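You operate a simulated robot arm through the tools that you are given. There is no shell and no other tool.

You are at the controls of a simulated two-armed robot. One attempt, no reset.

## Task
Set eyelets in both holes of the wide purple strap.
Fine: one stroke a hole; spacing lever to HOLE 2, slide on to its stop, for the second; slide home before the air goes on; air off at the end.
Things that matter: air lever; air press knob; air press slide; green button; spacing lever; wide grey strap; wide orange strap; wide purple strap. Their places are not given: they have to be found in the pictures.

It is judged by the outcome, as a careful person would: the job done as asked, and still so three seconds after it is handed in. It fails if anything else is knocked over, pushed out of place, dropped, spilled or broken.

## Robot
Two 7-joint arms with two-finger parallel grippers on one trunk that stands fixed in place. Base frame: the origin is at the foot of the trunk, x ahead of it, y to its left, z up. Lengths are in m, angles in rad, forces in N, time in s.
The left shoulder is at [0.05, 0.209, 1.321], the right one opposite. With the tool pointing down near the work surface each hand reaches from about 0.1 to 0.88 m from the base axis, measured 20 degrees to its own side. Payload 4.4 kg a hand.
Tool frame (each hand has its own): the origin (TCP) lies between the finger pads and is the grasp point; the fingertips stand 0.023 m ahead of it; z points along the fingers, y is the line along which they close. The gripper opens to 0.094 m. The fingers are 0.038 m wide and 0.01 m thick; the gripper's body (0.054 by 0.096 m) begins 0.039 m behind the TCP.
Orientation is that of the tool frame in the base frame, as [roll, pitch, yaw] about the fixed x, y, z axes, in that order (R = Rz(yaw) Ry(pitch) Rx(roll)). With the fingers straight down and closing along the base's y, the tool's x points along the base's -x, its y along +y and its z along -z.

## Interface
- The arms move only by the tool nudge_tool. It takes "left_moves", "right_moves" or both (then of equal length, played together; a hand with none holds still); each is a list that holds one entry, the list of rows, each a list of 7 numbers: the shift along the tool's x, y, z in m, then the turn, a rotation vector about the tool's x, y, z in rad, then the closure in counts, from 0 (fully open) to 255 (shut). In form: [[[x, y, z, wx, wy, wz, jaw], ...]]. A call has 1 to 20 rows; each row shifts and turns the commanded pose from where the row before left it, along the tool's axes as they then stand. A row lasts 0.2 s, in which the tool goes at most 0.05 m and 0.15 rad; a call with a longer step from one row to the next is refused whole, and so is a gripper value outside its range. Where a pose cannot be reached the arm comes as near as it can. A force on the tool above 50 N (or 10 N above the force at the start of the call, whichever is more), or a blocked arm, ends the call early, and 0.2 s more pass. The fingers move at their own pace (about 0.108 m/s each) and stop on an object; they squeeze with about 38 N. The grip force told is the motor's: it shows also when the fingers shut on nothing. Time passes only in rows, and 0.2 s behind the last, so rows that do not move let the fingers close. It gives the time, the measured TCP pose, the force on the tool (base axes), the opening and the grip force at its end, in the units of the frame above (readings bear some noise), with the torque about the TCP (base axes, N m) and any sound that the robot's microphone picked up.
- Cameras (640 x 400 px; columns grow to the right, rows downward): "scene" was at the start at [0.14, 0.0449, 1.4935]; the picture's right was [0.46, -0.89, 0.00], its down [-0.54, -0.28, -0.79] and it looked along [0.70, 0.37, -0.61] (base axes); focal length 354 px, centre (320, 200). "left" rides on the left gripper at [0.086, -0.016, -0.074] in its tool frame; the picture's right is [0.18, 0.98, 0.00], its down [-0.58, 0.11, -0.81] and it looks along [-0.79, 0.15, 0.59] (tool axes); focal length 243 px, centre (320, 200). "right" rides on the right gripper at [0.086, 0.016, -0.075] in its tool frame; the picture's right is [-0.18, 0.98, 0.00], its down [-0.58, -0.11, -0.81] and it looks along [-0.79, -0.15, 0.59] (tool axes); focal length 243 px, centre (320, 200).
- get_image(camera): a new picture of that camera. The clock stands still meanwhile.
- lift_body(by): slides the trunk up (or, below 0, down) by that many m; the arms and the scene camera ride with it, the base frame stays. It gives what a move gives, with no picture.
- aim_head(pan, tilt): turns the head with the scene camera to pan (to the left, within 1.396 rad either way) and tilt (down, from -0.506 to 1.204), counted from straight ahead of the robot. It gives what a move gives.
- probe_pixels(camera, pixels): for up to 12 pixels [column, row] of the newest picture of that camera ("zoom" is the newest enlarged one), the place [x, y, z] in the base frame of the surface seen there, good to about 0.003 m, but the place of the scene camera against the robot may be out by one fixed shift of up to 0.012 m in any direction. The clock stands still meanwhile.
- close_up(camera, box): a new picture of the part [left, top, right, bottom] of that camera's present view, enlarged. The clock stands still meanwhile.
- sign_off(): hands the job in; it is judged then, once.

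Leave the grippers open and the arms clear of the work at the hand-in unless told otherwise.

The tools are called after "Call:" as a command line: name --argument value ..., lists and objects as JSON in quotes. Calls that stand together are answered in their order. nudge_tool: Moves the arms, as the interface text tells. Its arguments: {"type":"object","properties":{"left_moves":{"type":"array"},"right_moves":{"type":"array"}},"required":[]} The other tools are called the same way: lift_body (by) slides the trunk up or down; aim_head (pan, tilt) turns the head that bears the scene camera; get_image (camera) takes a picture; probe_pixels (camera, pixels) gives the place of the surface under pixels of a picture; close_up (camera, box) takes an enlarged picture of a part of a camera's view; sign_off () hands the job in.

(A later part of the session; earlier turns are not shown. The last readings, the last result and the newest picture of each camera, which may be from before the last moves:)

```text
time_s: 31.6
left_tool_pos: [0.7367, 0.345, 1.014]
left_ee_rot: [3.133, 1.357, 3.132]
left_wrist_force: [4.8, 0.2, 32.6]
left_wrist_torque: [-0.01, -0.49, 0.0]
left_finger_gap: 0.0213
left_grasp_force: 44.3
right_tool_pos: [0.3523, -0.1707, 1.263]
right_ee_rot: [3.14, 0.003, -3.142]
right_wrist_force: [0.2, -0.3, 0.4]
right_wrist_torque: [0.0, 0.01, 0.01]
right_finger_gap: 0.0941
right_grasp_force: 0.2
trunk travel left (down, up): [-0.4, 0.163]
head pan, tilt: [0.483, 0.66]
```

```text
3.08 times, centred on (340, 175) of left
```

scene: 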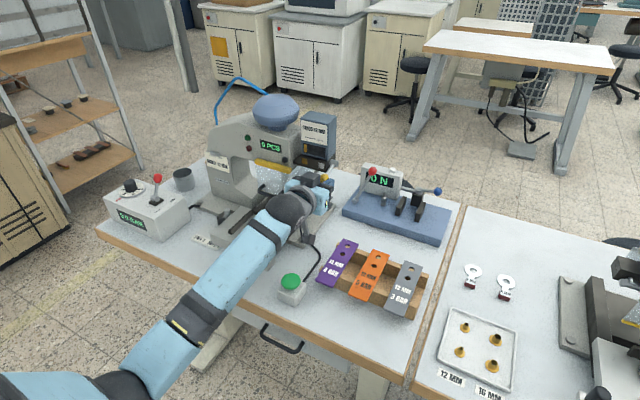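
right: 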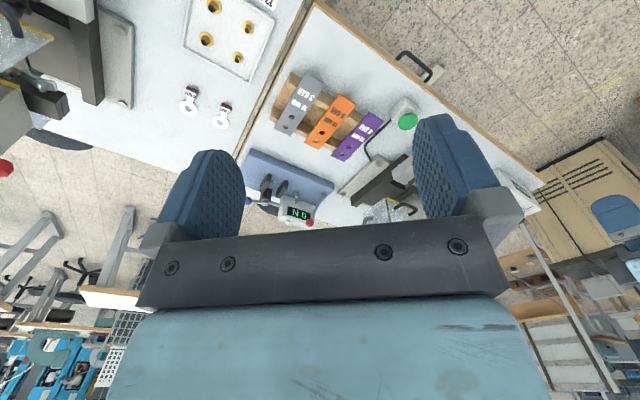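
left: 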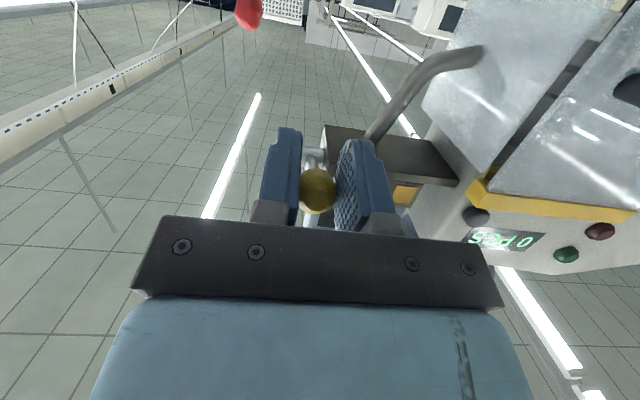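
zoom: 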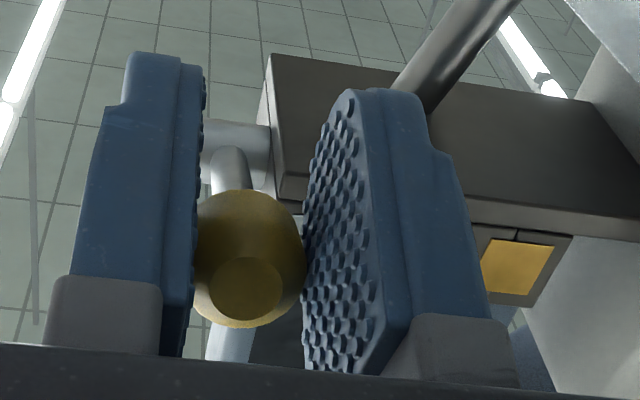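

Still BRASS at the stop. I'll let the lever come back slowly with the hand (gripping) and check whether the feed changes on the return.

Call:
nudge_tool --left_moves '[[[-0.005, 0, -0.0041, 0, 0.1, 0, 255], [-0.005, 0, -0.0041, 0, 0.1, 0, 255], [-0.005, 0, -0.0041, 0, 0.1, 0, 255], [0, 0, 0, 0, 0, 0, 255]]]'

Call:
close_up --camera "scene" --box '[295, 105, 355, 200]'

Call:
close_up --camera "left" --box '[240, 110, 440, 240]'

```text
time_s: 32.6
left_tool_pos: [0.7301, 0.3454, 1.0251]
left_ee_rot: [3.14, 1.044, 3.14]
left_wrist_force: [-31.5, -10.7, -14.3]
left_wrist_torque: [0.18, 0.58, -0.1]
left_finger_gap: 0.0196
left_grasp_force: 45.0
right_tool_pos: [0.3532, -0.1693, 1.2629]
right_ee_rot: [-3.141, 0.004, -3.14]
right_wrist_force: [0.1, 0.1, 0.8]
right_wrist_torque: [-0.02, -0.01, -0.01]
right_finger_gap: 0.0942
right_grasp_force: 0.0
trunk travel left (down, up): [-0.4, 0.163]
head pan, tilt: [0.483, 0.66]
```

```text
4.21 times, centred on (325, 152) of scene
```

zoom: 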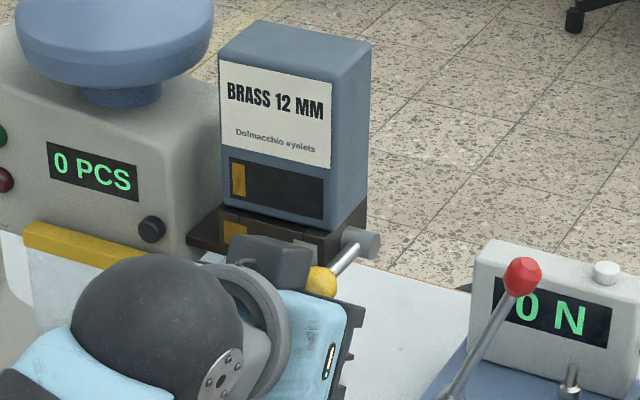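

```text
3.08 times, centred on (340, 175) of left
```

zoom: 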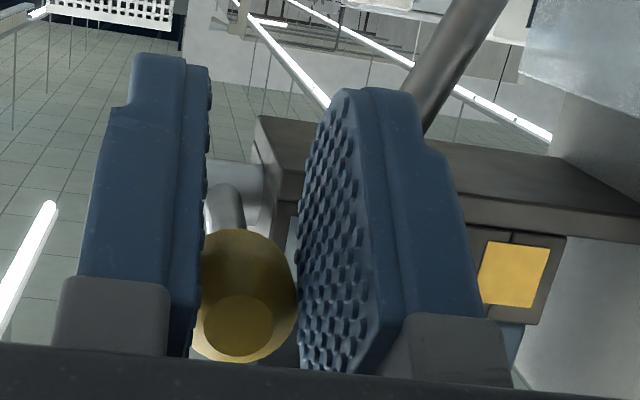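

The ball has shifted in the pads. I'll open the fingers and see where the lever goes by itself.

Call:
nudge_tool --left_moves '[[[0, 0, 0, 0, 0, 0, 60], [0, 0, 0, 0, 0, 0, 60], [0, 0, 0, 0, 0, 0, 60], [0, 0, 0, 0, 0, 0, 60]]]'

Call:
close_up --camera "scene" --box '[295, 105, 355, 200]'

Call:
close_up --camera "left" --box '[200, 60, 480, 240]'

```text
time_s: 33.6
left_tool_pos: [0.7309, 0.3465, 1.026]
left_ee_rot: [-3.142, 1.051, -3.142]
left_wrist_force: [-0.3, -0.1, -0.1]
left_wrist_torque: [0.0, -0.01, -0.03]
left_finger_gap: 0.0718
left_grasp_force: 0.0
right_tool_pos: [0.3564, -0.169, 1.2627]
right_ee_rot: [3.141, -0.001, -3.14]
right_wrist_force: [0.5, 1.0, 0.0]
right_wrist_torque: [-0.03, 0.03, 0.0]
right_finger_gap: 0.0938
right_grasp_force: 0.1
trunk travel left (down, up): [-0.4, 0.163]
head pan, tilt: [0.483, 0.66]
```

```text
4.21 times, centred on (325, 152) of scene
```

zoom: 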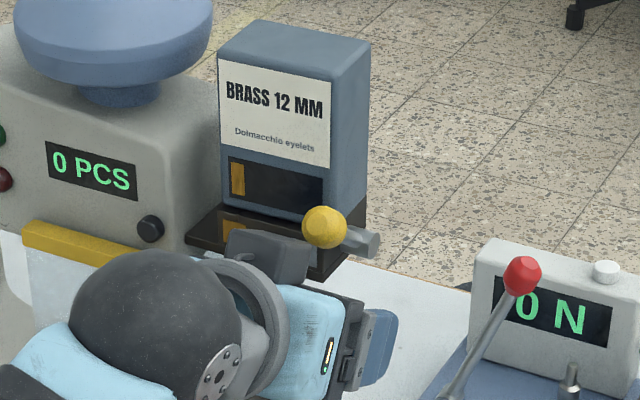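

```text
2.22 times, centred on (340, 150) of left
```

zoom: 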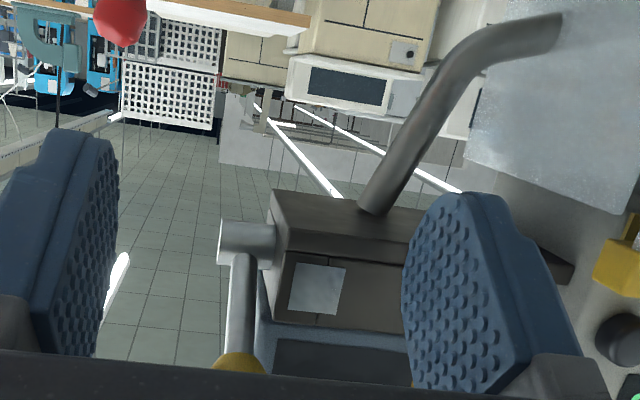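

The lever springs back up to its rest; label unchanged. I'll zoom closely at the magazine window and marks again for any change, and at the black knob by the display.

Call:
close_up --camera "scene" --box '[298, 138, 334, 170]'

Call:
close_up --camera "scene" --box '[230, 115, 305, 180]'

Call:
get_image --camera "scene"

```text
12.50 times, centred on (316, 154) of scene
```

zoom: 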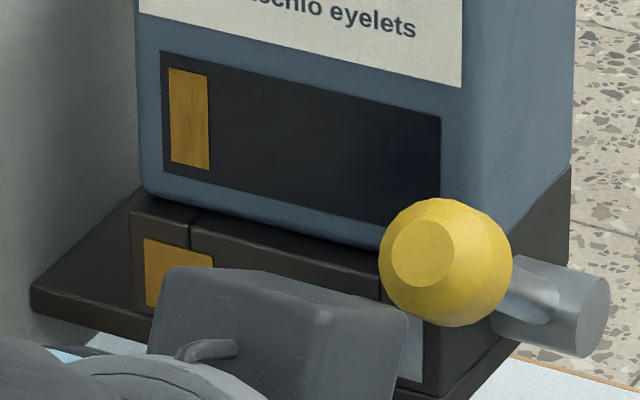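

```text
6.15 times, centred on (268, 148) of scene
```

zoom: 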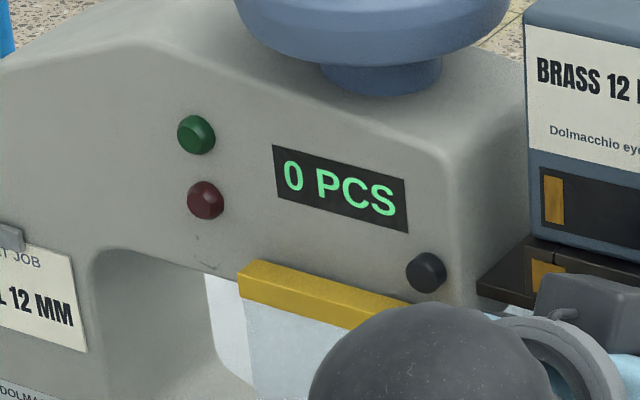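

```text
taken
```

scene: 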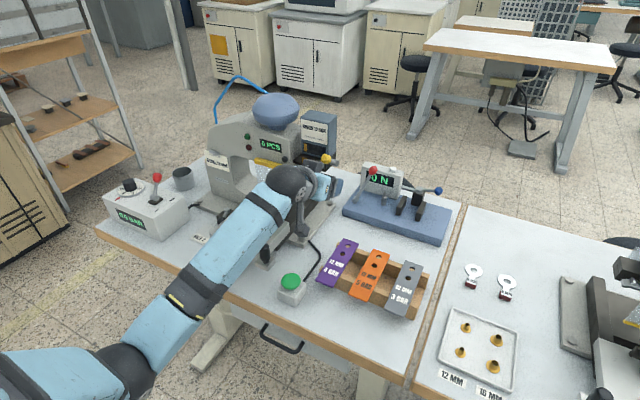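

Nothing changed. I'll back the left hand off (up and toward me) to get a clear close look at the press face: the black knob next to the display and the magazine's side.

Call:
nudge_tool --left_moves '[[[-0.002, 0, -0.045, 0, 0, 0, 0], [-0.003, 0, -0.045, 0, 0, 0, 0], [-0.003, 0, -0.045, 0, 0, 0, 0], [-0.003, 0, -0.045, 0, 0, 0, 0], [0, 0, 0, 0, 0.15, 0, 0], [0, 0, 0, 0, 0.15, 0, 0], [0, 0, 0, 0, 0.15, 0, 0], [0, 0, 0, 0, 0, 0, 0]]]'

Call:
get_image --camera "left"

Call:
get_image --camera "scene"

```text
time_s: 35.4
left_tool_pos: [0.5811, 0.3458, 1.1252]
left_ee_rot: [-3.141, 0.597, 3.141]
left_wrist_force: [-0.1, 0.5, 0.2]
left_wrist_torque: [0.01, -0.03, -0.03]
left_finger_gap: 0.0942
left_grasp_force: 0.0
right_tool_pos: [0.3562, -0.1688, 1.2615]
right_ee_rot: [3.14, 0.0, -3.141]
right_wrist_force: [-0.1, -0.6, -0.1]
right_wrist_torque: [0.01, -0.01, 0.02]
right_finger_gap: 0.0936
right_grasp_force: 0.1
trunk travel left (down, up): [-0.4, 0.163]
head pan, tilt: [0.483, 0.66]
```

```text
taken
```

left: 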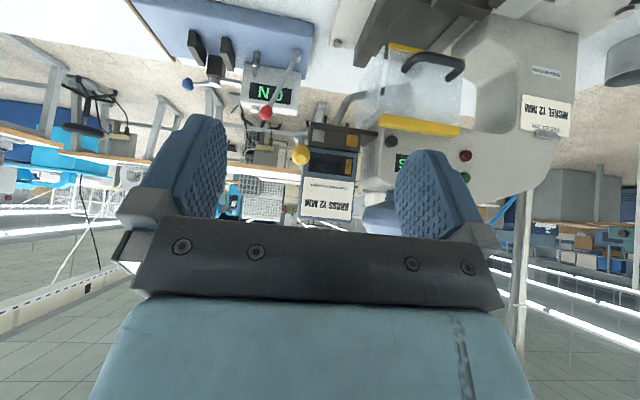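

```text
taken
```

scene: 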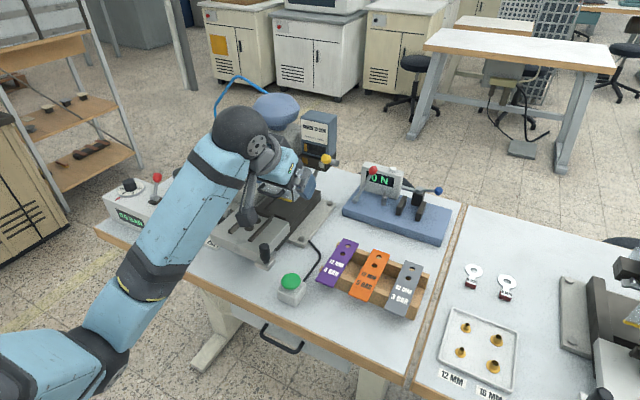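

Call:
close_up --camera "left" --box '[280, 90, 420, 225]'

Call:
close_up --camera "left" --box '[360, 30, 480, 190]'

```text
2.96 times, centred on (350, 158) of left
```

zoom: 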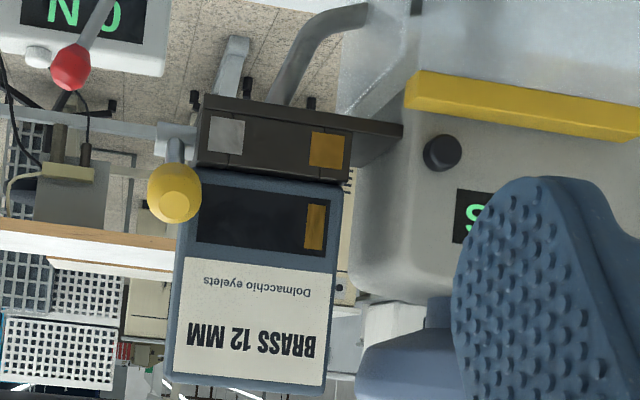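

```text
2.50 times, centred on (420, 110) of left
```

zoom: 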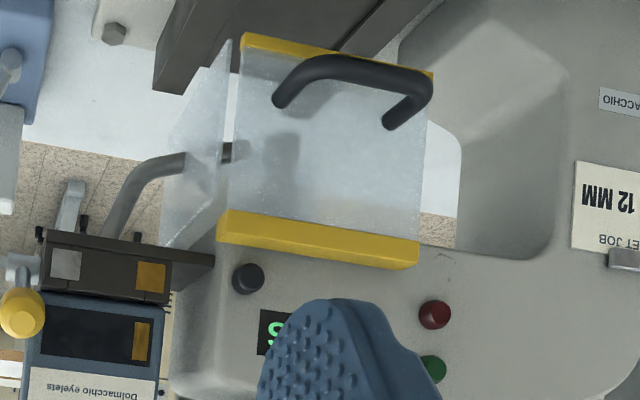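

The slide handle hasn't moved. Next test: does the yellow lever swing upward instead? I'll shut the fingers, lay them under the ball parallel to the rod (tilt 0.93), and push gently up along the arc.

Call:
nudge_tool --left_moves '[[[0, 0, 0, 0, -0.11, 0, 255], [0, 0, 0, 0, -0.11, 0, 255], [0, 0, 0, 0, -0.11, 0, 255], [-0.0028, -0.002, 0.04, 0, 0, 0, 255], [-0.0028, -0.002, 0.04, 0, 0, 0, 255], [-0.0028, -0.002, 0.04, 0, 0, 0, 255], [-0.0028, -0.002, 0.04, 0, 0, 0, 255], [0, 0, 0, 0, 0, 0, 255]]]'

Call:
get_image --camera "left"

Call:
close_up --camera "scene" --box '[270, 110, 370, 200]'

```text
time_s: 37.2
left_tool_pos: [0.7146, 0.3384, 1.0391]
left_ee_rot: [-3.141, 0.931, 3.141]
left_wrist_force: [-0.2, -0.2, 0.5]
left_wrist_torque: [-0.01, -0.02, 0.01]
left_finger_gap: 0.0
left_grasp_force: 38.3
right_tool_pos: [0.3541, -0.1684, 1.2627]
right_ee_rot: [-3.141, 0.002, -3.141]
right_wrist_force: [-1.3, 0.1, -0.5]
right_wrist_torque: [-0.04, -0.03, -0.04]
right_finger_gap: 0.0939
right_grasp_force: 0.1
trunk travel left (down, up): [-0.4, 0.163]
head pan, tilt: [0.483, 0.66]
```

```text
taken
```

left: 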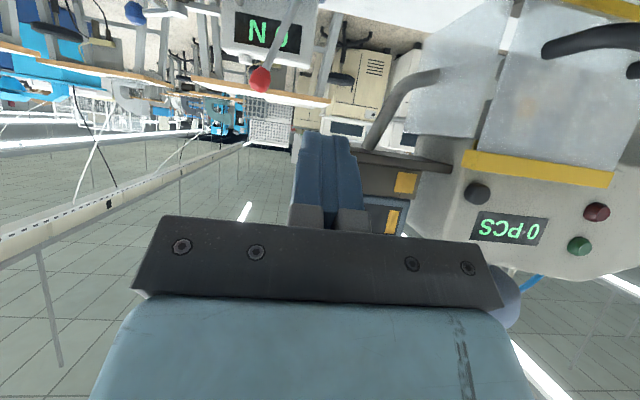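

```text
4.44 times, centred on (320, 155) of scene
```

zoom: 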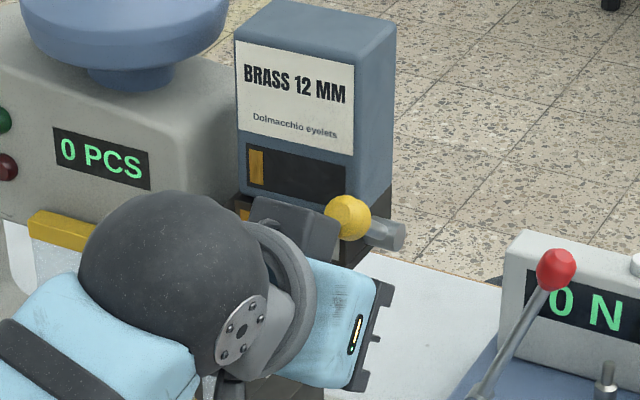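

The closed fingers are below and before the ball. Now push along the arc upward in 0.006 m steps (tool -x), 5 steps: about 0.02 to contact and 0.01 more.

Call:
nudge_tool --left_moves '[[[-0.006, 0, 0, 0, 0, 0, 255], [-0.006, 0, 0, 0, 0, 0, 255], [-0.006, 0, 0, 0, 0, 0, 255], [-0.006, 0, 0, 0, 0, 0, 255], [-0.006, 0, 0, 0, 0, 0, 255]]]'

Call:
close_up --camera "scene" --box '[270, 110, 370, 200]'

```text
time_s: 38.4
left_tool_pos: [0.7307, 0.3387, 1.0579]
left_ee_rot: [-3.139, 0.923, -3.14]
left_wrist_force: [-37.7, -2.9, -22.8]
left_wrist_torque: [-0.01, 0.16, 0.19]
left_finger_gap: 0.0
left_grasp_force: 38.4
right_tool_pos: [0.3536, -0.1677, 1.263]
right_ee_rot: [-3.139, 0.0, -3.14]
right_wrist_force: [0.8, 0.4, -0.1]
right_wrist_torque: [0.01, -0.04, 0.0]
right_finger_gap: 0.0938
right_grasp_force: 0.2
trunk travel left (down, up): [-0.4, 0.163]
head pan, tilt: [0.483, 0.66]
```

```text
4.44 times, centred on (320, 155) of scene
```

zoom: 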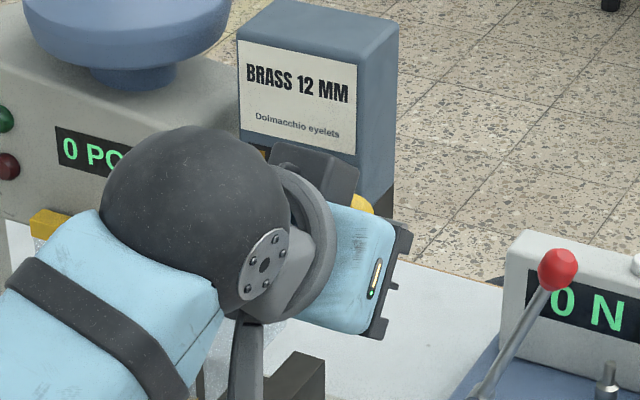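

Upward is a hard stop (44 N, no motion), so the knob's throw is only downward from here. Earlier I released it part way back; this time I'll take it to the bottom stop and release it there. First back off and regrip.

Call:
nudge_tool --left_moves '[[[0.01, 0, -0.01, 0, 0, 0, 255], [0.005, 0, -0.04, 0, 0, 0, 200], [0, 0.004, -0.04, 0, 0, 0, 100], [-0.02, 0.004, -0.02, 0, 0.13, 0, 0], [-0.03, 0, 0, 0, 0.13, 0, 0], [-0.03, 0, 0, 0, 0.13, 0, 0], [0, 0, 0, 0, 0.13, 0, 0], [0, 0, 0, 0, 0.13, 0, 0], [0, 0, 0, 0, 0.13, 0, 0], [0, 0, 0, 0, 0, 0, 0]]]'

Call:
get_image --camera "left"

```text
time_s: 40.6
left_tool_pos: [0.6926, 0.3462, 1.1711]
left_ee_rot: [-3.141, 0.149, 3.14]
left_wrist_force: [-0.2, -0.4, -0.4]
left_wrist_torque: [-0.01, 0.01, 0.0]
left_finger_gap: 0.0942
left_grasp_force: 0.0
right_tool_pos: [0.3558, -0.1701, 1.2614]
right_ee_rot: [3.141, 0.0, -3.14]
right_wrist_force: [-0.2, -0.4, -0.4]
right_wrist_torque: [-0.02, -0.03, -0.01]
right_finger_gap: 0.0939
right_grasp_force: 0.0
trunk travel left (down, up): [-0.4, 0.163]
head pan, tilt: [0.483, 0.66]
```

```text
taken
```

left: 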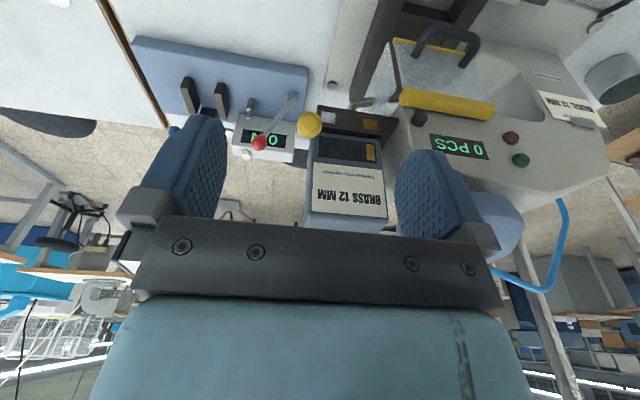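

The ball shows at (310,124). I'll come down around it, close firmly, and swing the full 1.0 rad, then look.

Call:
nudge_tool --left_moves '[[[-0.0127, 0, 0.0321, 0, 0, 0, 60], [-0.0127, 0, 0.0321, 0, 0, 0, 60], [-0.0127, 0, 0.0321, 0, 0, 0, 60], [0, 0, 0, 0, 0, 0, 60], [0, 0, 0, 0, 0, 0, 255], [0, 0, 0, 0, 0, 0, 255], [0, 0, 0, 0, 0, 0, 255], [0.0046, 0, 0.0046, 0, -0.1, 0, 255], [0.0046, 0, 0.0046, 0, -0.1, 0, 255], [0.0046, 0, 0.0046, 0, -0.1, 0, 255], [0.0046, 0, 0.0046, 0, -0.1, 0, 255], [0.0046, 0, 0.0046, 0, -0.1, 0, 255], [0.0046, 0, 0.0046, 0, -0.1, 0, 255], [0.0046, 0, 0.0046, 0, -0.1, 0, 255], [0.0046, 0, 0.0046, 0, -0.1, 0, 255], [0.0046, 0, 0.0046, 0, -0.1, 0, 255], [0.0046, 0, 0.0046, 0, -0.1, 0, 255]]]'

Call:
close_up --camera "scene" --box '[295, 105, 355, 200]'

Call:
close_up --camera "left" --box '[240, 110, 440, 240]'

```text
time_s: 44.2
left_tool_pos: [0.7345, 0.3451, 1.0236]
left_ee_rot: [3.136, 1.156, 3.138]
left_wrist_force: [0.8, -11.5, 1.7]
left_wrist_torque: [0.08, 1.28, -0.12]
left_finger_gap: 0.0212
left_grasp_force: 45.0
right_tool_pos: [0.357, -0.1702, 1.2616]
right_ee_rot: [3.139, 0.001, 3.141]
right_wrist_force: [-0.2, 0.5, 1.3]
right_wrist_torque: [-0.03, -0.01, 0.01]
right_finger_gap: 0.0939
right_grasp_force: 0.1
trunk travel left (down, up): [-0.4, 0.163]
head pan, tilt: [0.483, 0.66]
```

```text
4.21 times, centred on (325, 152) of scene
```

zoom: 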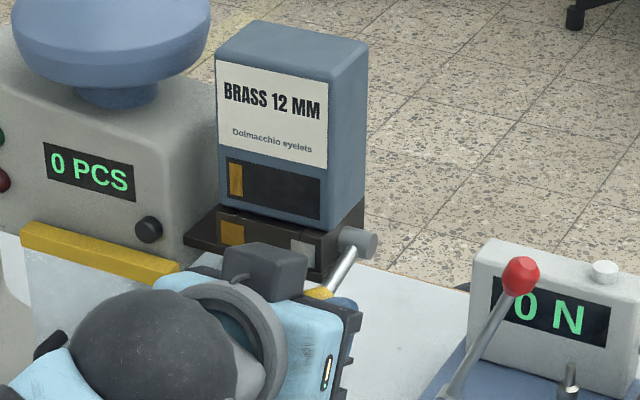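

```text
3.08 times, centred on (340, 175) of left
```

zoom: 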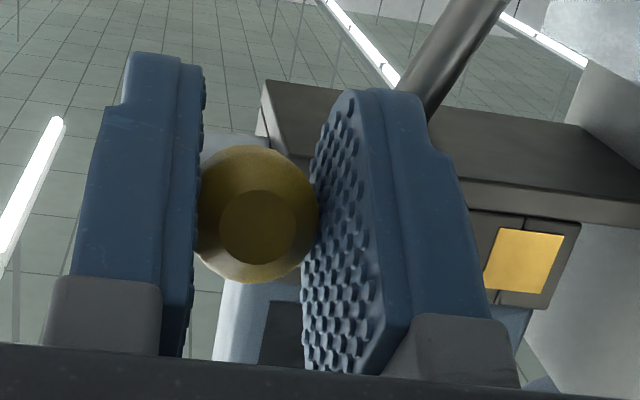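

The ball is still square in the pads and the force is small, so the lever has turned a full 1.0 rad with me. I'll go on in 0.1 rad steps to find the true end.

Call:
nudge_tool --left_moves '[[[0.0046, 0, 0.0046, 0, -0.1, 0, 255], [0, 0, 0, 0, 0, 0, 255]]]'

Call:
nudge_tool --left_moves '[[[0.0046, 0, 0.0046, 0, -0.1, 0, 255], [0, 0, 0, 0, 0, 0, 255]]]'

Call:
close_up --camera "left" --box '[240, 110, 440, 240]'

Call:
close_up --camera "scene" --box '[295, 105, 355, 200]'

```text
time_s: 44.8
left_tool_pos: [0.7357, 0.3449, 1.0215]
left_ee_rot: [3.136, 1.261, 3.136]
left_wrist_force: [4.1, -6.2, 22.0]
left_wrist_torque: [-0.02, 0.55, -0.18]
left_finger_gap: 0.0212
left_grasp_force: 45.2
right_tool_pos: [0.3521, -0.1722, 1.2644]
right_ee_rot: [3.14, 0.005, -3.14]
right_wrist_force: [-0.1, -0.1, -0.4]
right_wrist_torque: [0.0, 0.0, 0.01]
right_finger_gap: 0.0939
right_grasp_force: 0.1
trunk travel left (down, up): [-0.4, 0.163]
head pan, tilt: [0.483, 0.66]
```

```text
time_s: 45.4
left_tool_pos: [0.737, 0.3451, 1.0162]
left_ee_rot: [3.13, 1.358, 3.13]
left_wrist_force: [1.1, -3.9, 29.2]
left_wrist_torque: [0.05, 0.17, -0.04]
left_finger_gap: 0.0211
left_grasp_force: 44.7
right_tool_pos: [0.3525, -0.1714, 1.2632]
right_ee_rot: [3.14, 0.004, 3.141]
right_wrist_force: [-0.3, -0.5, -0.2]
right_wrist_torque: [0.0, -0.02, 0.02]
right_finger_gap: 0.094
right_grasp_force: 0.0
trunk travel left (down, up): [-0.4, 0.163]
head pan, tilt: [0.483, 0.66]
```

```text
3.08 times, centred on (340, 175) of left
```

zoom: 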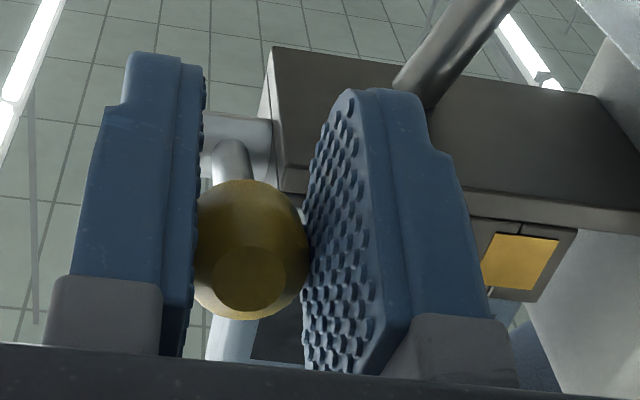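

```text
4.21 times, centred on (325, 152) of scene
```

zoom: 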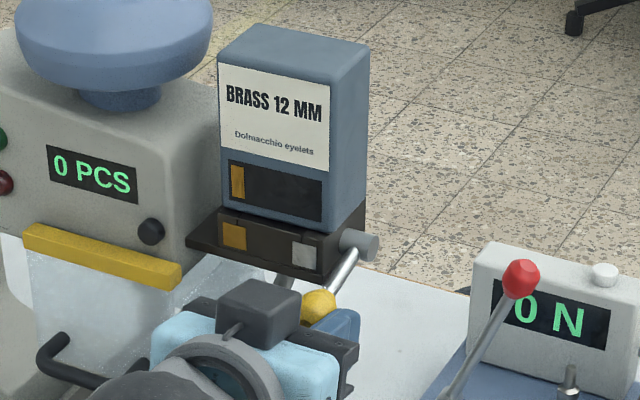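

The stop is at about 1.0-1.05 rad (force jumps there). Now I open the fingers right at the stop and see whether the lever stays.

Call:
nudge_tool --left_moves '[[[-0.005, 0, -0.0041, 0, 0.1, 0, 255], [0, 0, 0, 0, 0, 0, 255], [0, 0, 0, 0, 0, 0, 60], [0, 0, 0, 0, 0, 0, 60], [0, 0, 0, 0, 0, 0, 60]]]'

Call:
close_up --camera "scene" --box '[295, 105, 355, 200]'

Call:
close_up --camera "left" --box '[200, 60, 480, 240]'

```text
time_s: 46.6
left_tool_pos: [0.7358, 0.346, 1.0135]
left_ee_rot: [3.141, 1.253, -3.141]
left_wrist_force: [-0.3, -0.2, -0.5]
left_wrist_torque: [-0.02, -0.05, -0.03]
left_finger_gap: 0.0721
left_grasp_force: 0.1
right_tool_pos: [0.3563, -0.1688, 1.2616]
right_ee_rot: [-3.14, 0.0, 3.141]
right_wrist_force: [0.1, -0.6, -0.1]
right_wrist_torque: [0.01, 0.01, 0.01]
right_finger_gap: 0.0944
right_grasp_force: 0.0
trunk travel left (down, up): [-0.4, 0.163]
head pan, tilt: [0.483, 0.66]
```

```text
4.21 times, centred on (325, 152) of scene
```

zoom: 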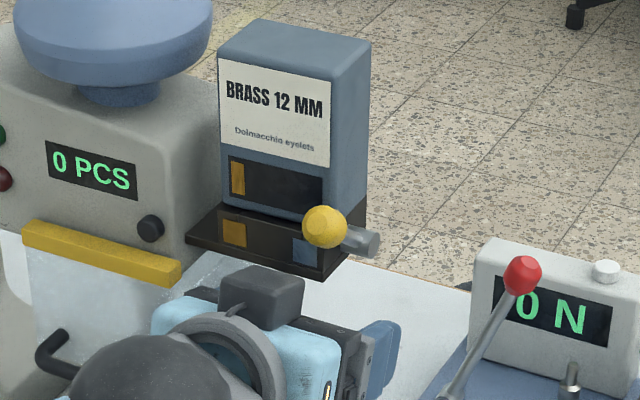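

```text
2.22 times, centred on (340, 150) of left
```

zoom: 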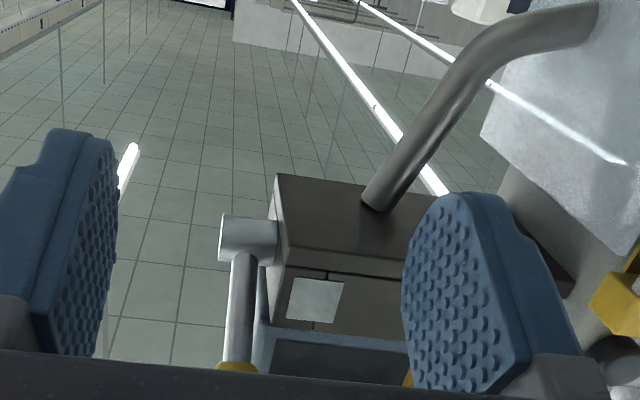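

It springs back again. So the swing-down may be an unlatch: turn down, then slide the shuttle along y (the strip must travel from the brass mark to the silver mark, toward -y). I'll regrip, swing down, and while holding it down try a gentle pull toward -y.

Call:
nudge_tool --left_moves '[[[-0.005, 0, -0.0041, 0, 0.1, 0, 60], [-0.005, 0, -0.0041, 0, 0.1, 0, 60], [-0.005, 0, -0.0041, 0, 0.1, 0, 60], [-0.005, 0, -0.0041, 0, 0.1, 0, 60], [-0.005, 0, -0.0041, 0, 0.1, 0, 60], [-0.005, 0, -0.0041, 0, 0.1, 0, 60], [-0.005, 0, -0.0041, 0, 0.1, 0, 60], [-0.005, 0, -0.0041, 0, 0.1, 0, 60], [-0.005, 0, -0.0041, 0, 0.1, 0, 60], [-0.005, 0, -0.0041, 0, 0.1, 0, 60], [-0.005, 0, -0.0041, 0, 0.1, 0, 60], [0, 0, 0, 0, 0, 0, 60]]]'

Call:
get_image --camera "left"

```text
time_s: 49.2
left_tool_pos: [0.7445, 0.3461, 1.0831]
left_ee_rot: [3.141, 0.149, -3.141]
left_wrist_force: [-1.0, 0.4, 0.1]
left_wrist_torque: [-0.03, -0.11, 0.02]
left_finger_gap: 0.072
left_grasp_force: 0.0
right_tool_pos: [0.3555, -0.1693, 1.2617]
right_ee_rot: [3.14, 0.0, -3.141]
right_wrist_force: [0.6, 0.8, 0.5]
right_wrist_torque: [-0.01, -0.02, 0.03]
right_finger_gap: 0.0939
right_grasp_force: 0.1
trunk travel left (down, up): [-0.4, 0.163]
head pan, tilt: [0.483, 0.66]
```

```text
taken
```

left: 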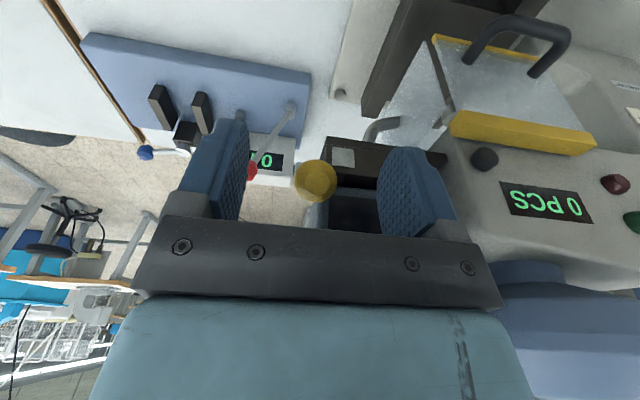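

Ball is centred at (315,181). Close, swing 1.0 rad, then pull -0.006 in y and read the force.

Call:
nudge_tool --left_moves '[[[0, -0.001, 0, 0, 0, 0, 60], [0, 0, 0, 0, 0, 0, 255], [0, 0, 0, 0, 0, 0, 255], [0, 0, 0, 0, 0, 0, 255], [0.0046, 0, 0.0046, 0, -0.1, 0, 255], [0.0046, 0, 0.0046, 0, -0.1, 0, 255], [0.0046, 0, 0.0046, 0, -0.1, 0, 255], [0.0046, 0, 0.0046, 0, -0.1, 0, 255], [0.0046, 0, 0.0046, 0, -0.1, 0, 255], [0.0046, 0, 0.0046, 0, -0.1, 0, 255], [0.0046, 0, 0.0046, 0, -0.1, 0, 255], [0.0046, 0, 0.0046, 0, -0.1, 0, 255], [0.0046, 0, 0.0046, 0, -0.1, 0, 255], [0.0046, 0, 0.0046, 0, -0.1, 0, 255]]]'

Call:
nudge_tool --left_moves '[[[0, -0.004, 0, 0, 0, 0, 255], [0, -0.004, 0, 0, 0, 0, 255], [0, 0, 0, 0, 0, 0, 255]]]'

Call:
close_up --camera "scene" --box '[295, 105, 355, 200]'

```text
time_s: 52.2
left_tool_pos: [0.7329, 0.3451, 1.0246]
left_ee_rot: [3.138, 1.154, 3.139]
left_wrist_force: [1.3, -5.4, 2.8]
left_wrist_torque: [0.05, 1.27, -0.06]
left_finger_gap: 0.0213
left_grasp_force: 45.5
right_tool_pos: [0.3566, -0.1705, 1.2626]
right_ee_rot: [3.141, -0.001, 3.14]
right_wrist_force: [-0.4, 0.4, 0.3]
right_wrist_torque: [-0.01, -0.01, 0.03]
right_finger_gap: 0.0938
right_grasp_force: 0.1
trunk travel left (down, up): [-0.4, 0.163]
head pan, tilt: [0.483, 0.66]
```

```text
time_s: 53.2
left_tool_pos: [0.7341, 0.3456, 1.0237]
left_ee_rot: [3.129, 1.155, -3.141]
left_wrist_force: [-4.4, 16.0, 0.5]
left_wrist_torque: [-0.12, 0.79, 0.43]
left_finger_gap: 0.0211
left_grasp_force: 44.5
right_tool_pos: [0.3534, -0.1697, 1.2605]
right_ee_rot: [-3.141, 0.0, -3.142]
right_wrist_force: [0.3, 0.1, -0.6]
right_wrist_torque: [0.09, 0.03, -0.01]
right_finger_gap: 0.0941
right_grasp_force: 0.2
trunk travel left (down, up): [-0.4, 0.163]
head pan, tilt: [0.483, 0.66]
stopped in row 3 (left hand): the force on the tool passed its limit at 51 N (the readings are from after the stop); the commanded pose is now the measured one
```

```text
4.21 times, centred on (325, 152) of scene
```

zoom: 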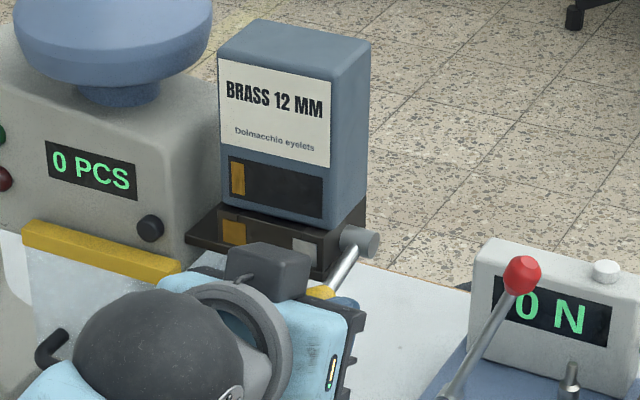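

No sliding at the bottom either (stopped at 51 N, nothing moved). I'll release the knob, back away cleanly, and look around the workplace for more information (other labels, the other side of the magazine).

Call:
nudge_tool --left_moves '[[[0, 0, 0, 0, 0, 0, 60], [0, 0, 0, 0, 0, 0, 0], [0, 0, 0, 0, 0, 0, 0], [0, 0, -0.045, 0, 0, 0, 0], [0, 0, -0.045, 0, 0, 0, 0], [0, 0, -0.045, 0, 0, 0, 0], [-0.03, 0, -0.03, 0, 0.15, 0, 0], [-0.03, 0, -0.02, 0, 0.15, 0, 0], [-0.03, 0.02, 0, 0, 0.15, 0, 0], [0, 0.03, 0, 0, 0.15, 0, 0], [0, 0.03, 0, 0, 0.15, 0, 0], [0, 0.03, 0, 0, 0.15, 0, 0], [0, 0.03, 0, 0, 0.15, 0, 0], [0, 0.03, 0, 0, 0.1, 0, 0]]]'

Call:
get_image --camera "scene"

Call:
get_image --camera "left"

```text
time_s: 56.2
left_tool_pos: [0.6128, 0.5126, 1.1769]
left_ee_rot: [3.14, 0.006, -3.134]
left_wrist_force: [0.4, -0.4, -0.5]
left_wrist_torque: [0.0, 0.01, -0.01]
left_finger_gap: 0.0943
left_grasp_force: 0.1
right_tool_pos: [0.3557, -0.168, 1.2619]
right_ee_rot: [-3.141, 0.001, 3.141]
right_wrist_force: [-0.8, -0.2, -0.2]
right_wrist_torque: [-0.04, 0.03, -0.02]
right_finger_gap: 0.0942
right_grasp_force: 0.0
trunk travel left (down, up): [-0.4, 0.163]
head pan, tilt: [0.483, 0.66]
```

```text
taken
```

scene: 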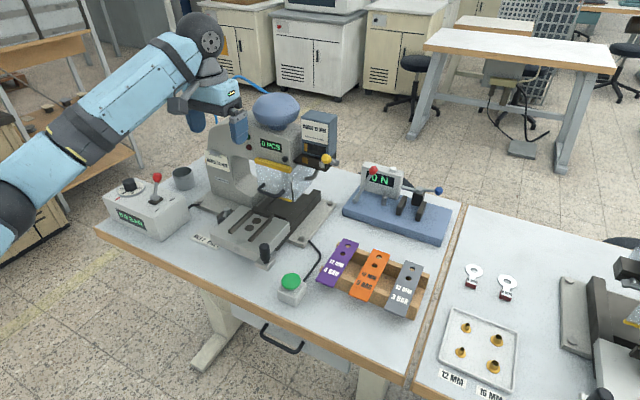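

```text
taken
```

left: 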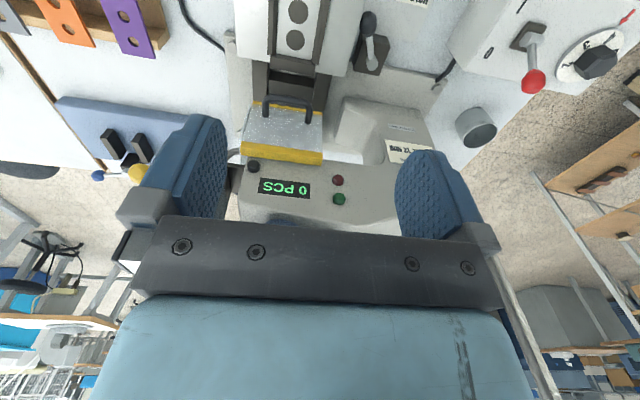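

Everything on the bench is still in place. I'll look at the black knob on the press face close up with the left camera, and turn the head to survey left and right.

Call:
close_up --camera "left" --box '[230, 80, 420, 215]'

Call:
close_up --camera "scene" --box '[295, 105, 350, 175]'

Call:
aim_head --pan -0.3 --tilt 0.7

Call:
get_image --camera "scene"

Call:
aim_head --pan 1.1 --tilt 0.5

Call:
get_image --camera "scene"

```text
2.96 times, centred on (325, 148) of left
```

zoom: 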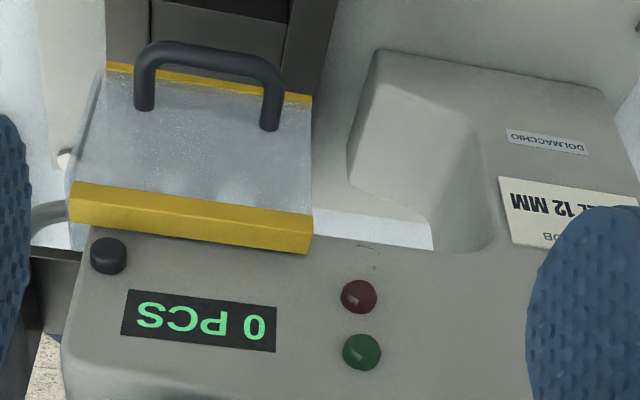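

```text
5.71 times, centred on (322, 140) of scene
```

zoom: 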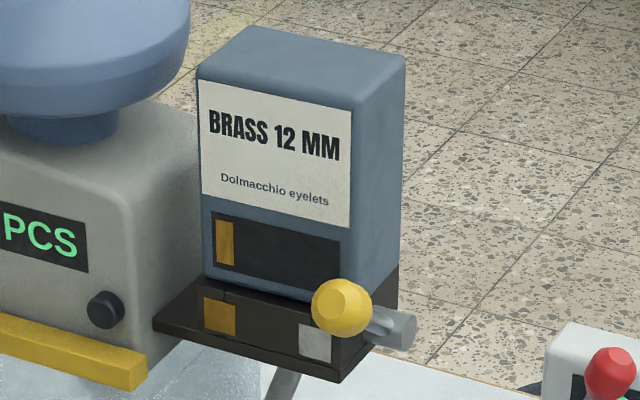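

```text
time_s: 57.3
left_tool_pos: [0.6134, 0.5103, 1.1789]
left_ee_rot: [3.137, 0.007, -3.135]
left_wrist_force: [-1.3, 0.9, 0.9]
left_wrist_torque: [0.02, 0.0, 0.03]
left_finger_gap: 0.0937
left_grasp_force: 0.0
right_tool_pos: [0.3561, -0.1691, 1.2617]
right_ee_rot: [3.142, 0.001, 3.141]
right_wrist_force: [-0.4, 0.5, 0.6]
right_wrist_torque: [0.02, -0.02, 0.01]
right_finger_gap: 0.0941
right_grasp_force: 0.1
trunk travel left (down, up): [-0.4, 0.163]
head pan, tilt: [-0.3, 0.7]
```

```text
taken
```

scene: 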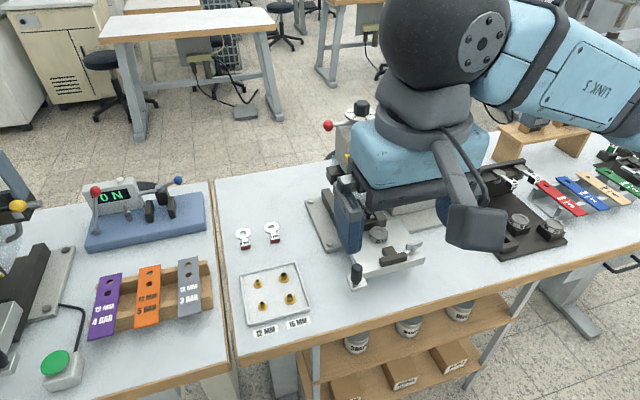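

```text
time_s: 58.8
left_tool_pos: [0.6131, 0.5105, 1.178]
left_ee_rot: [3.137, 0.009, -3.135]
left_wrist_force: [0.0, -0.5, -0.4]
left_wrist_torque: [-0.01, 0.0, -0.02]
left_finger_gap: 0.0942
left_grasp_force: 0.0
right_tool_pos: [0.3556, -0.1686, 1.2628]
right_ee_rot: [-3.141, 0.0, 3.141]
right_wrist_force: [0.9, 0.3, -0.5]
right_wrist_torque: [-0.02, 0.0, -0.02]
right_finger_gap: 0.094
right_grasp_force: 0.0
trunk travel left (down, up): [-0.4, 0.163]
head pan, tilt: [1.1, 0.499]
```

```text
taken
```

scene: 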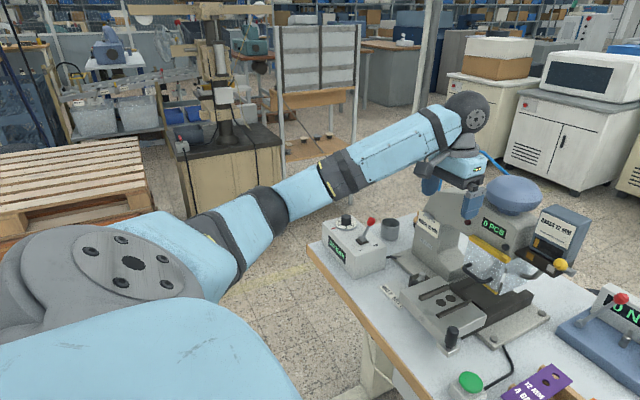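

I'll look at the labels under the right table and around the manual press too, for any feed/nickel hints.

Call:
aim_head --pan -0.3 --tilt 0.8

Call:
close_up --camera "scene" --box '[280, 240, 500, 390]'

Call:
close_up --camera "scene" --box '[200, 100, 440, 300]'

Call:
close_up --camera "scene" --box '[460, 80, 640, 220]'

```text
time_s: 60.4
left_tool_pos: [0.6137, 0.512, 1.1777]
left_ee_rot: [3.14, 0.01, -3.135]
left_wrist_force: [0.4, -0.5, -0.1]
left_wrist_torque: [0.0, -0.01, 0.02]
left_finger_gap: 0.0941
left_grasp_force: 0.0
right_tool_pos: [0.3553, -0.1693, 1.2621]
right_ee_rot: [-3.14, 0.001, -3.14]
right_wrist_force: [0.0, 0.3, 0.1]
right_wrist_torque: [-0.01, -0.01, 0.01]
right_finger_gap: 0.0937
right_grasp_force: 0.2
trunk travel left (down, up): [-0.4, 0.163]
head pan, tilt: [-0.3, 0.799]
```

```text
2.67 times, centred on (390, 315) of scene
```

zoom: 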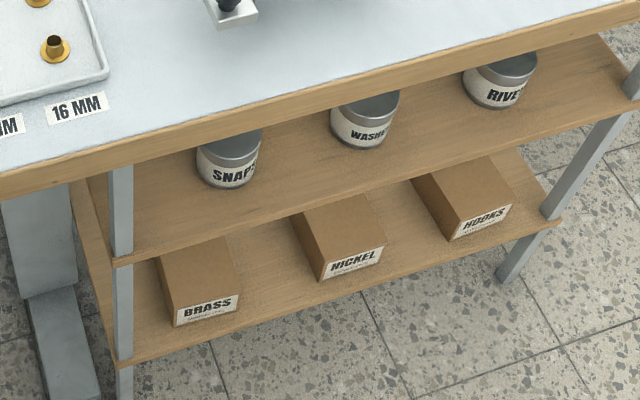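

```text
2.00 times, centred on (320, 200) of scene
```

zoom: 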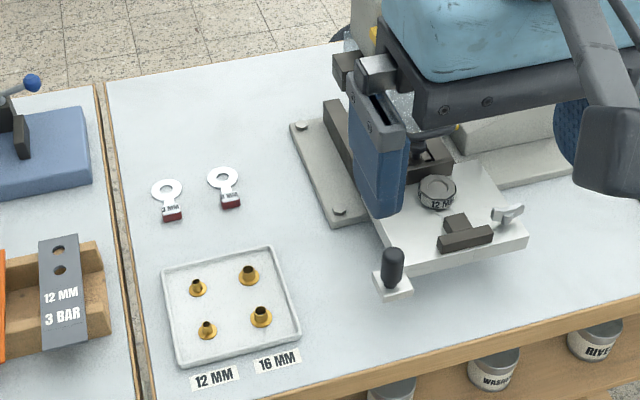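

```text
2.86 times, centred on (550, 150) of scene
```

zoom: 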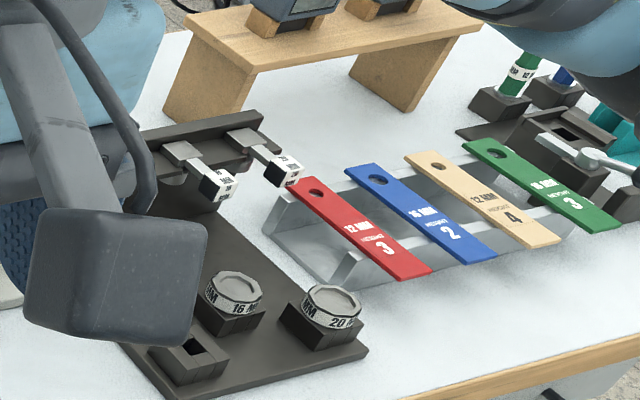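

On a wooden stand at the back of the right table there are blue boxes that look like magazines. I'll aim the head there.

Call:
aim_head --pan -0.6 --tilt 0.55

Call:
get_image --camera "scene"

Call:
get_image --camera "right"

```text
time_s: 61.1
left_tool_pos: [0.6137, 0.5119, 1.1779]
left_ee_rot: [3.14, 0.007, -3.135]
left_wrist_force: [-0.7, -0.1, 0.0]
left_wrist_torque: [-0.02, 0.0, 0.0]
left_finger_gap: 0.0941
left_grasp_force: 0.0
right_tool_pos: [0.3547, -0.1686, 1.2624]
right_ee_rot: [-3.141, -0.001, -3.141]
right_wrist_force: [0.4, -0.3, -0.2]
right_wrist_torque: [0.01, 0.0, -0.01]
right_finger_gap: 0.0941
right_grasp_force: 0.1
trunk travel left (down, up): [-0.4, 0.163]
head pan, tilt: [-0.6, 0.55]
```

```text
taken
```

scene: 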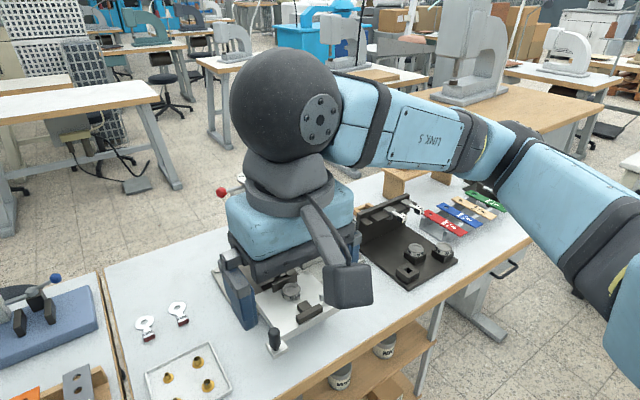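

```text
taken
```

right: 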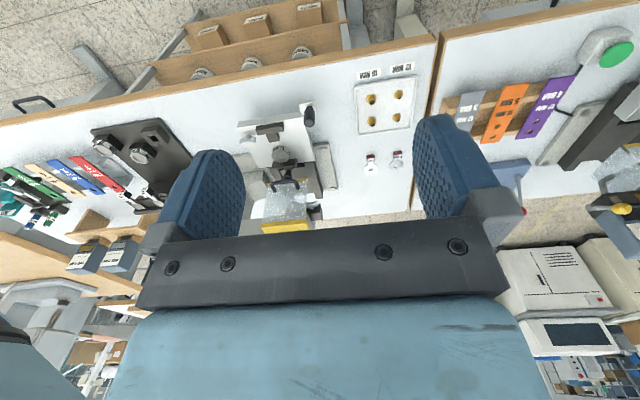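

The right camera shows two blue boxes with cards at about (85,258) and (118,252). I'll enlarge them.

Call:
close_up --camera "right" --box '[40, 200, 170, 300]'

Call:
probe_pixels --camera "right" --pixels '[[80, 260], [115, 258], [95, 225], [100, 265], [60, 250]]'

Call:
close_up --camera "right" --box '[560, 140, 640, 240]'

```text
4.00 times, centred on (105, 250) of right
```

zoom: 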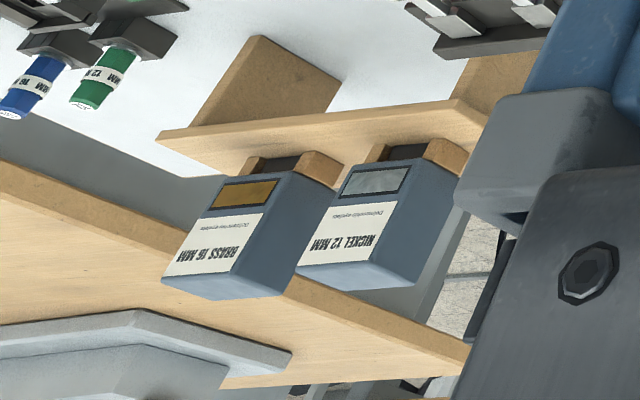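

```text
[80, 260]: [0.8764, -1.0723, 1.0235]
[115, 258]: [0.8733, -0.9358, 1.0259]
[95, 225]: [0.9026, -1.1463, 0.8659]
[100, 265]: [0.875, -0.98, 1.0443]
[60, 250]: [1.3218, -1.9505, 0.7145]
```

```text
4.00 times, centred on (600, 190) of right
```

zoom: 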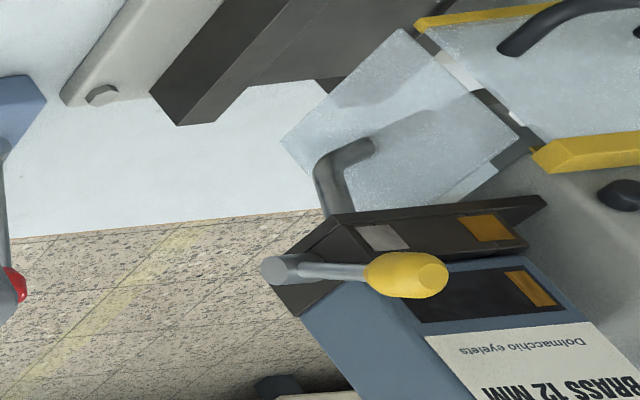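

Two spare magazines (NICKEL 12 MM full, BRASS 16 MM full) sit at about (0.87, -0.94..-1.07): more than 1.1 m from the right shoulder, beyond reach of this fixed trunk. So the yellow spring lever is just the magazine's latch and the window a level gauge; a magazine swap isn't within this job. The pressure dial (4) already fits the purple strap's 4 BAR. I go on with the strap: aim the head back and bring the left hand to a viewing place before the strap rack.

Call:
aim_head --pan 0.483 --tilt 0.66

Call:
nudge_tool --left_moves '[[[0.0188, -0.0403, 0.0213, 0, 0, 0, 0], [0.0188, -0.0403, 0.0213, 0, 0, 0, 0], [0.0188, -0.0403, 0.0213, 0, 0, 0, 0], [0.0188, -0.0403, 0.0213, 0, 0, 0, 0], [0.0188, -0.0403, 0.0213, 0, 0, 0, 0], [0.0188, -0.0403, 0.0213, 0, 0, 0, 0], [0, 0, 0, 0, 0, 0, 0]]]'

Call:
get_image --camera "left"

Call:
get_image --camera "scene"

```text
time_s: 62.5
left_tool_pos: [0.6139, 0.5116, 1.1778]
left_ee_rot: [3.137, 0.009, -3.135]
left_wrist_force: [0.1, 0.2, 0.0]
left_wrist_torque: [0.02, -0.02, -0.01]
left_finger_gap: 0.0942
left_grasp_force: 0.1
right_tool_pos: [0.3558, -0.1684, 1.262]
right_ee_rot: [3.14, 0.001, 3.141]
right_wrist_force: [0.2, -0.3, 1.3]
right_wrist_torque: [-0.03, 0.02, -0.02]
right_finger_gap: 0.0937
right_grasp_force: 0.0
trunk travel left (down, up): [-0.4, 0.163]
head pan, tilt: [0.483, 0.66]
```

```text
time_s: 64.1
left_tool_pos: [0.5008, 0.2682, 1.0471]
left_ee_rot: [3.14, 0.009, -3.135]
left_wrist_force: [0.3, 0.1, 0.7]
left_wrist_torque: [0.0, -0.02, 0.02]
left_finger_gap: 0.0938
left_grasp_force: 0.1
right_tool_pos: [0.3567, -0.169, 1.262]
right_ee_rot: [3.141, -0.001, -3.141]
right_wrist_force: [0.5, -0.2, -0.4]
right_wrist_torque: [0.0, 0.04, -0.02]
right_finger_gap: 0.0941
right_grasp_force: 0.2
trunk travel left (down, up): [-0.4, 0.163]
head pan, tilt: [0.483, 0.66]
```

```text
taken
```

left: 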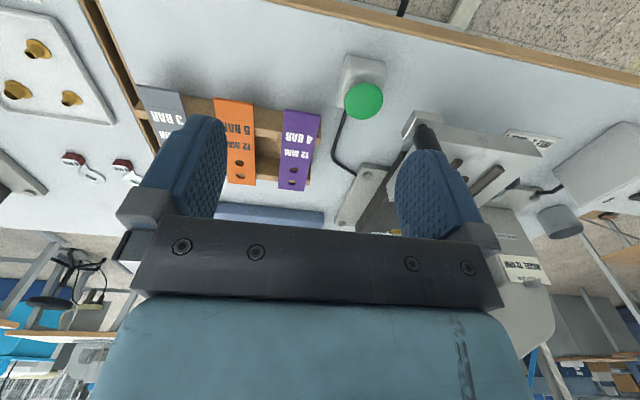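

```text
taken
```

scene: 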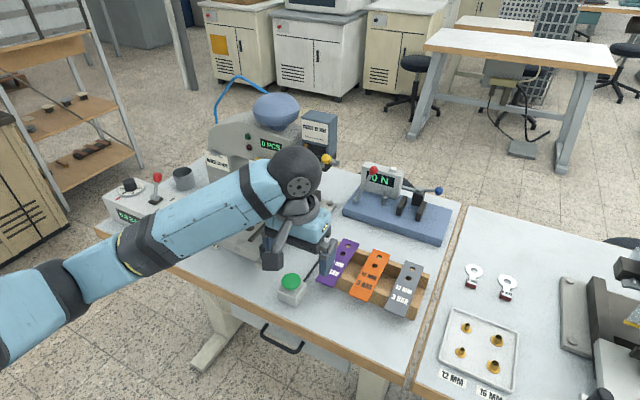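

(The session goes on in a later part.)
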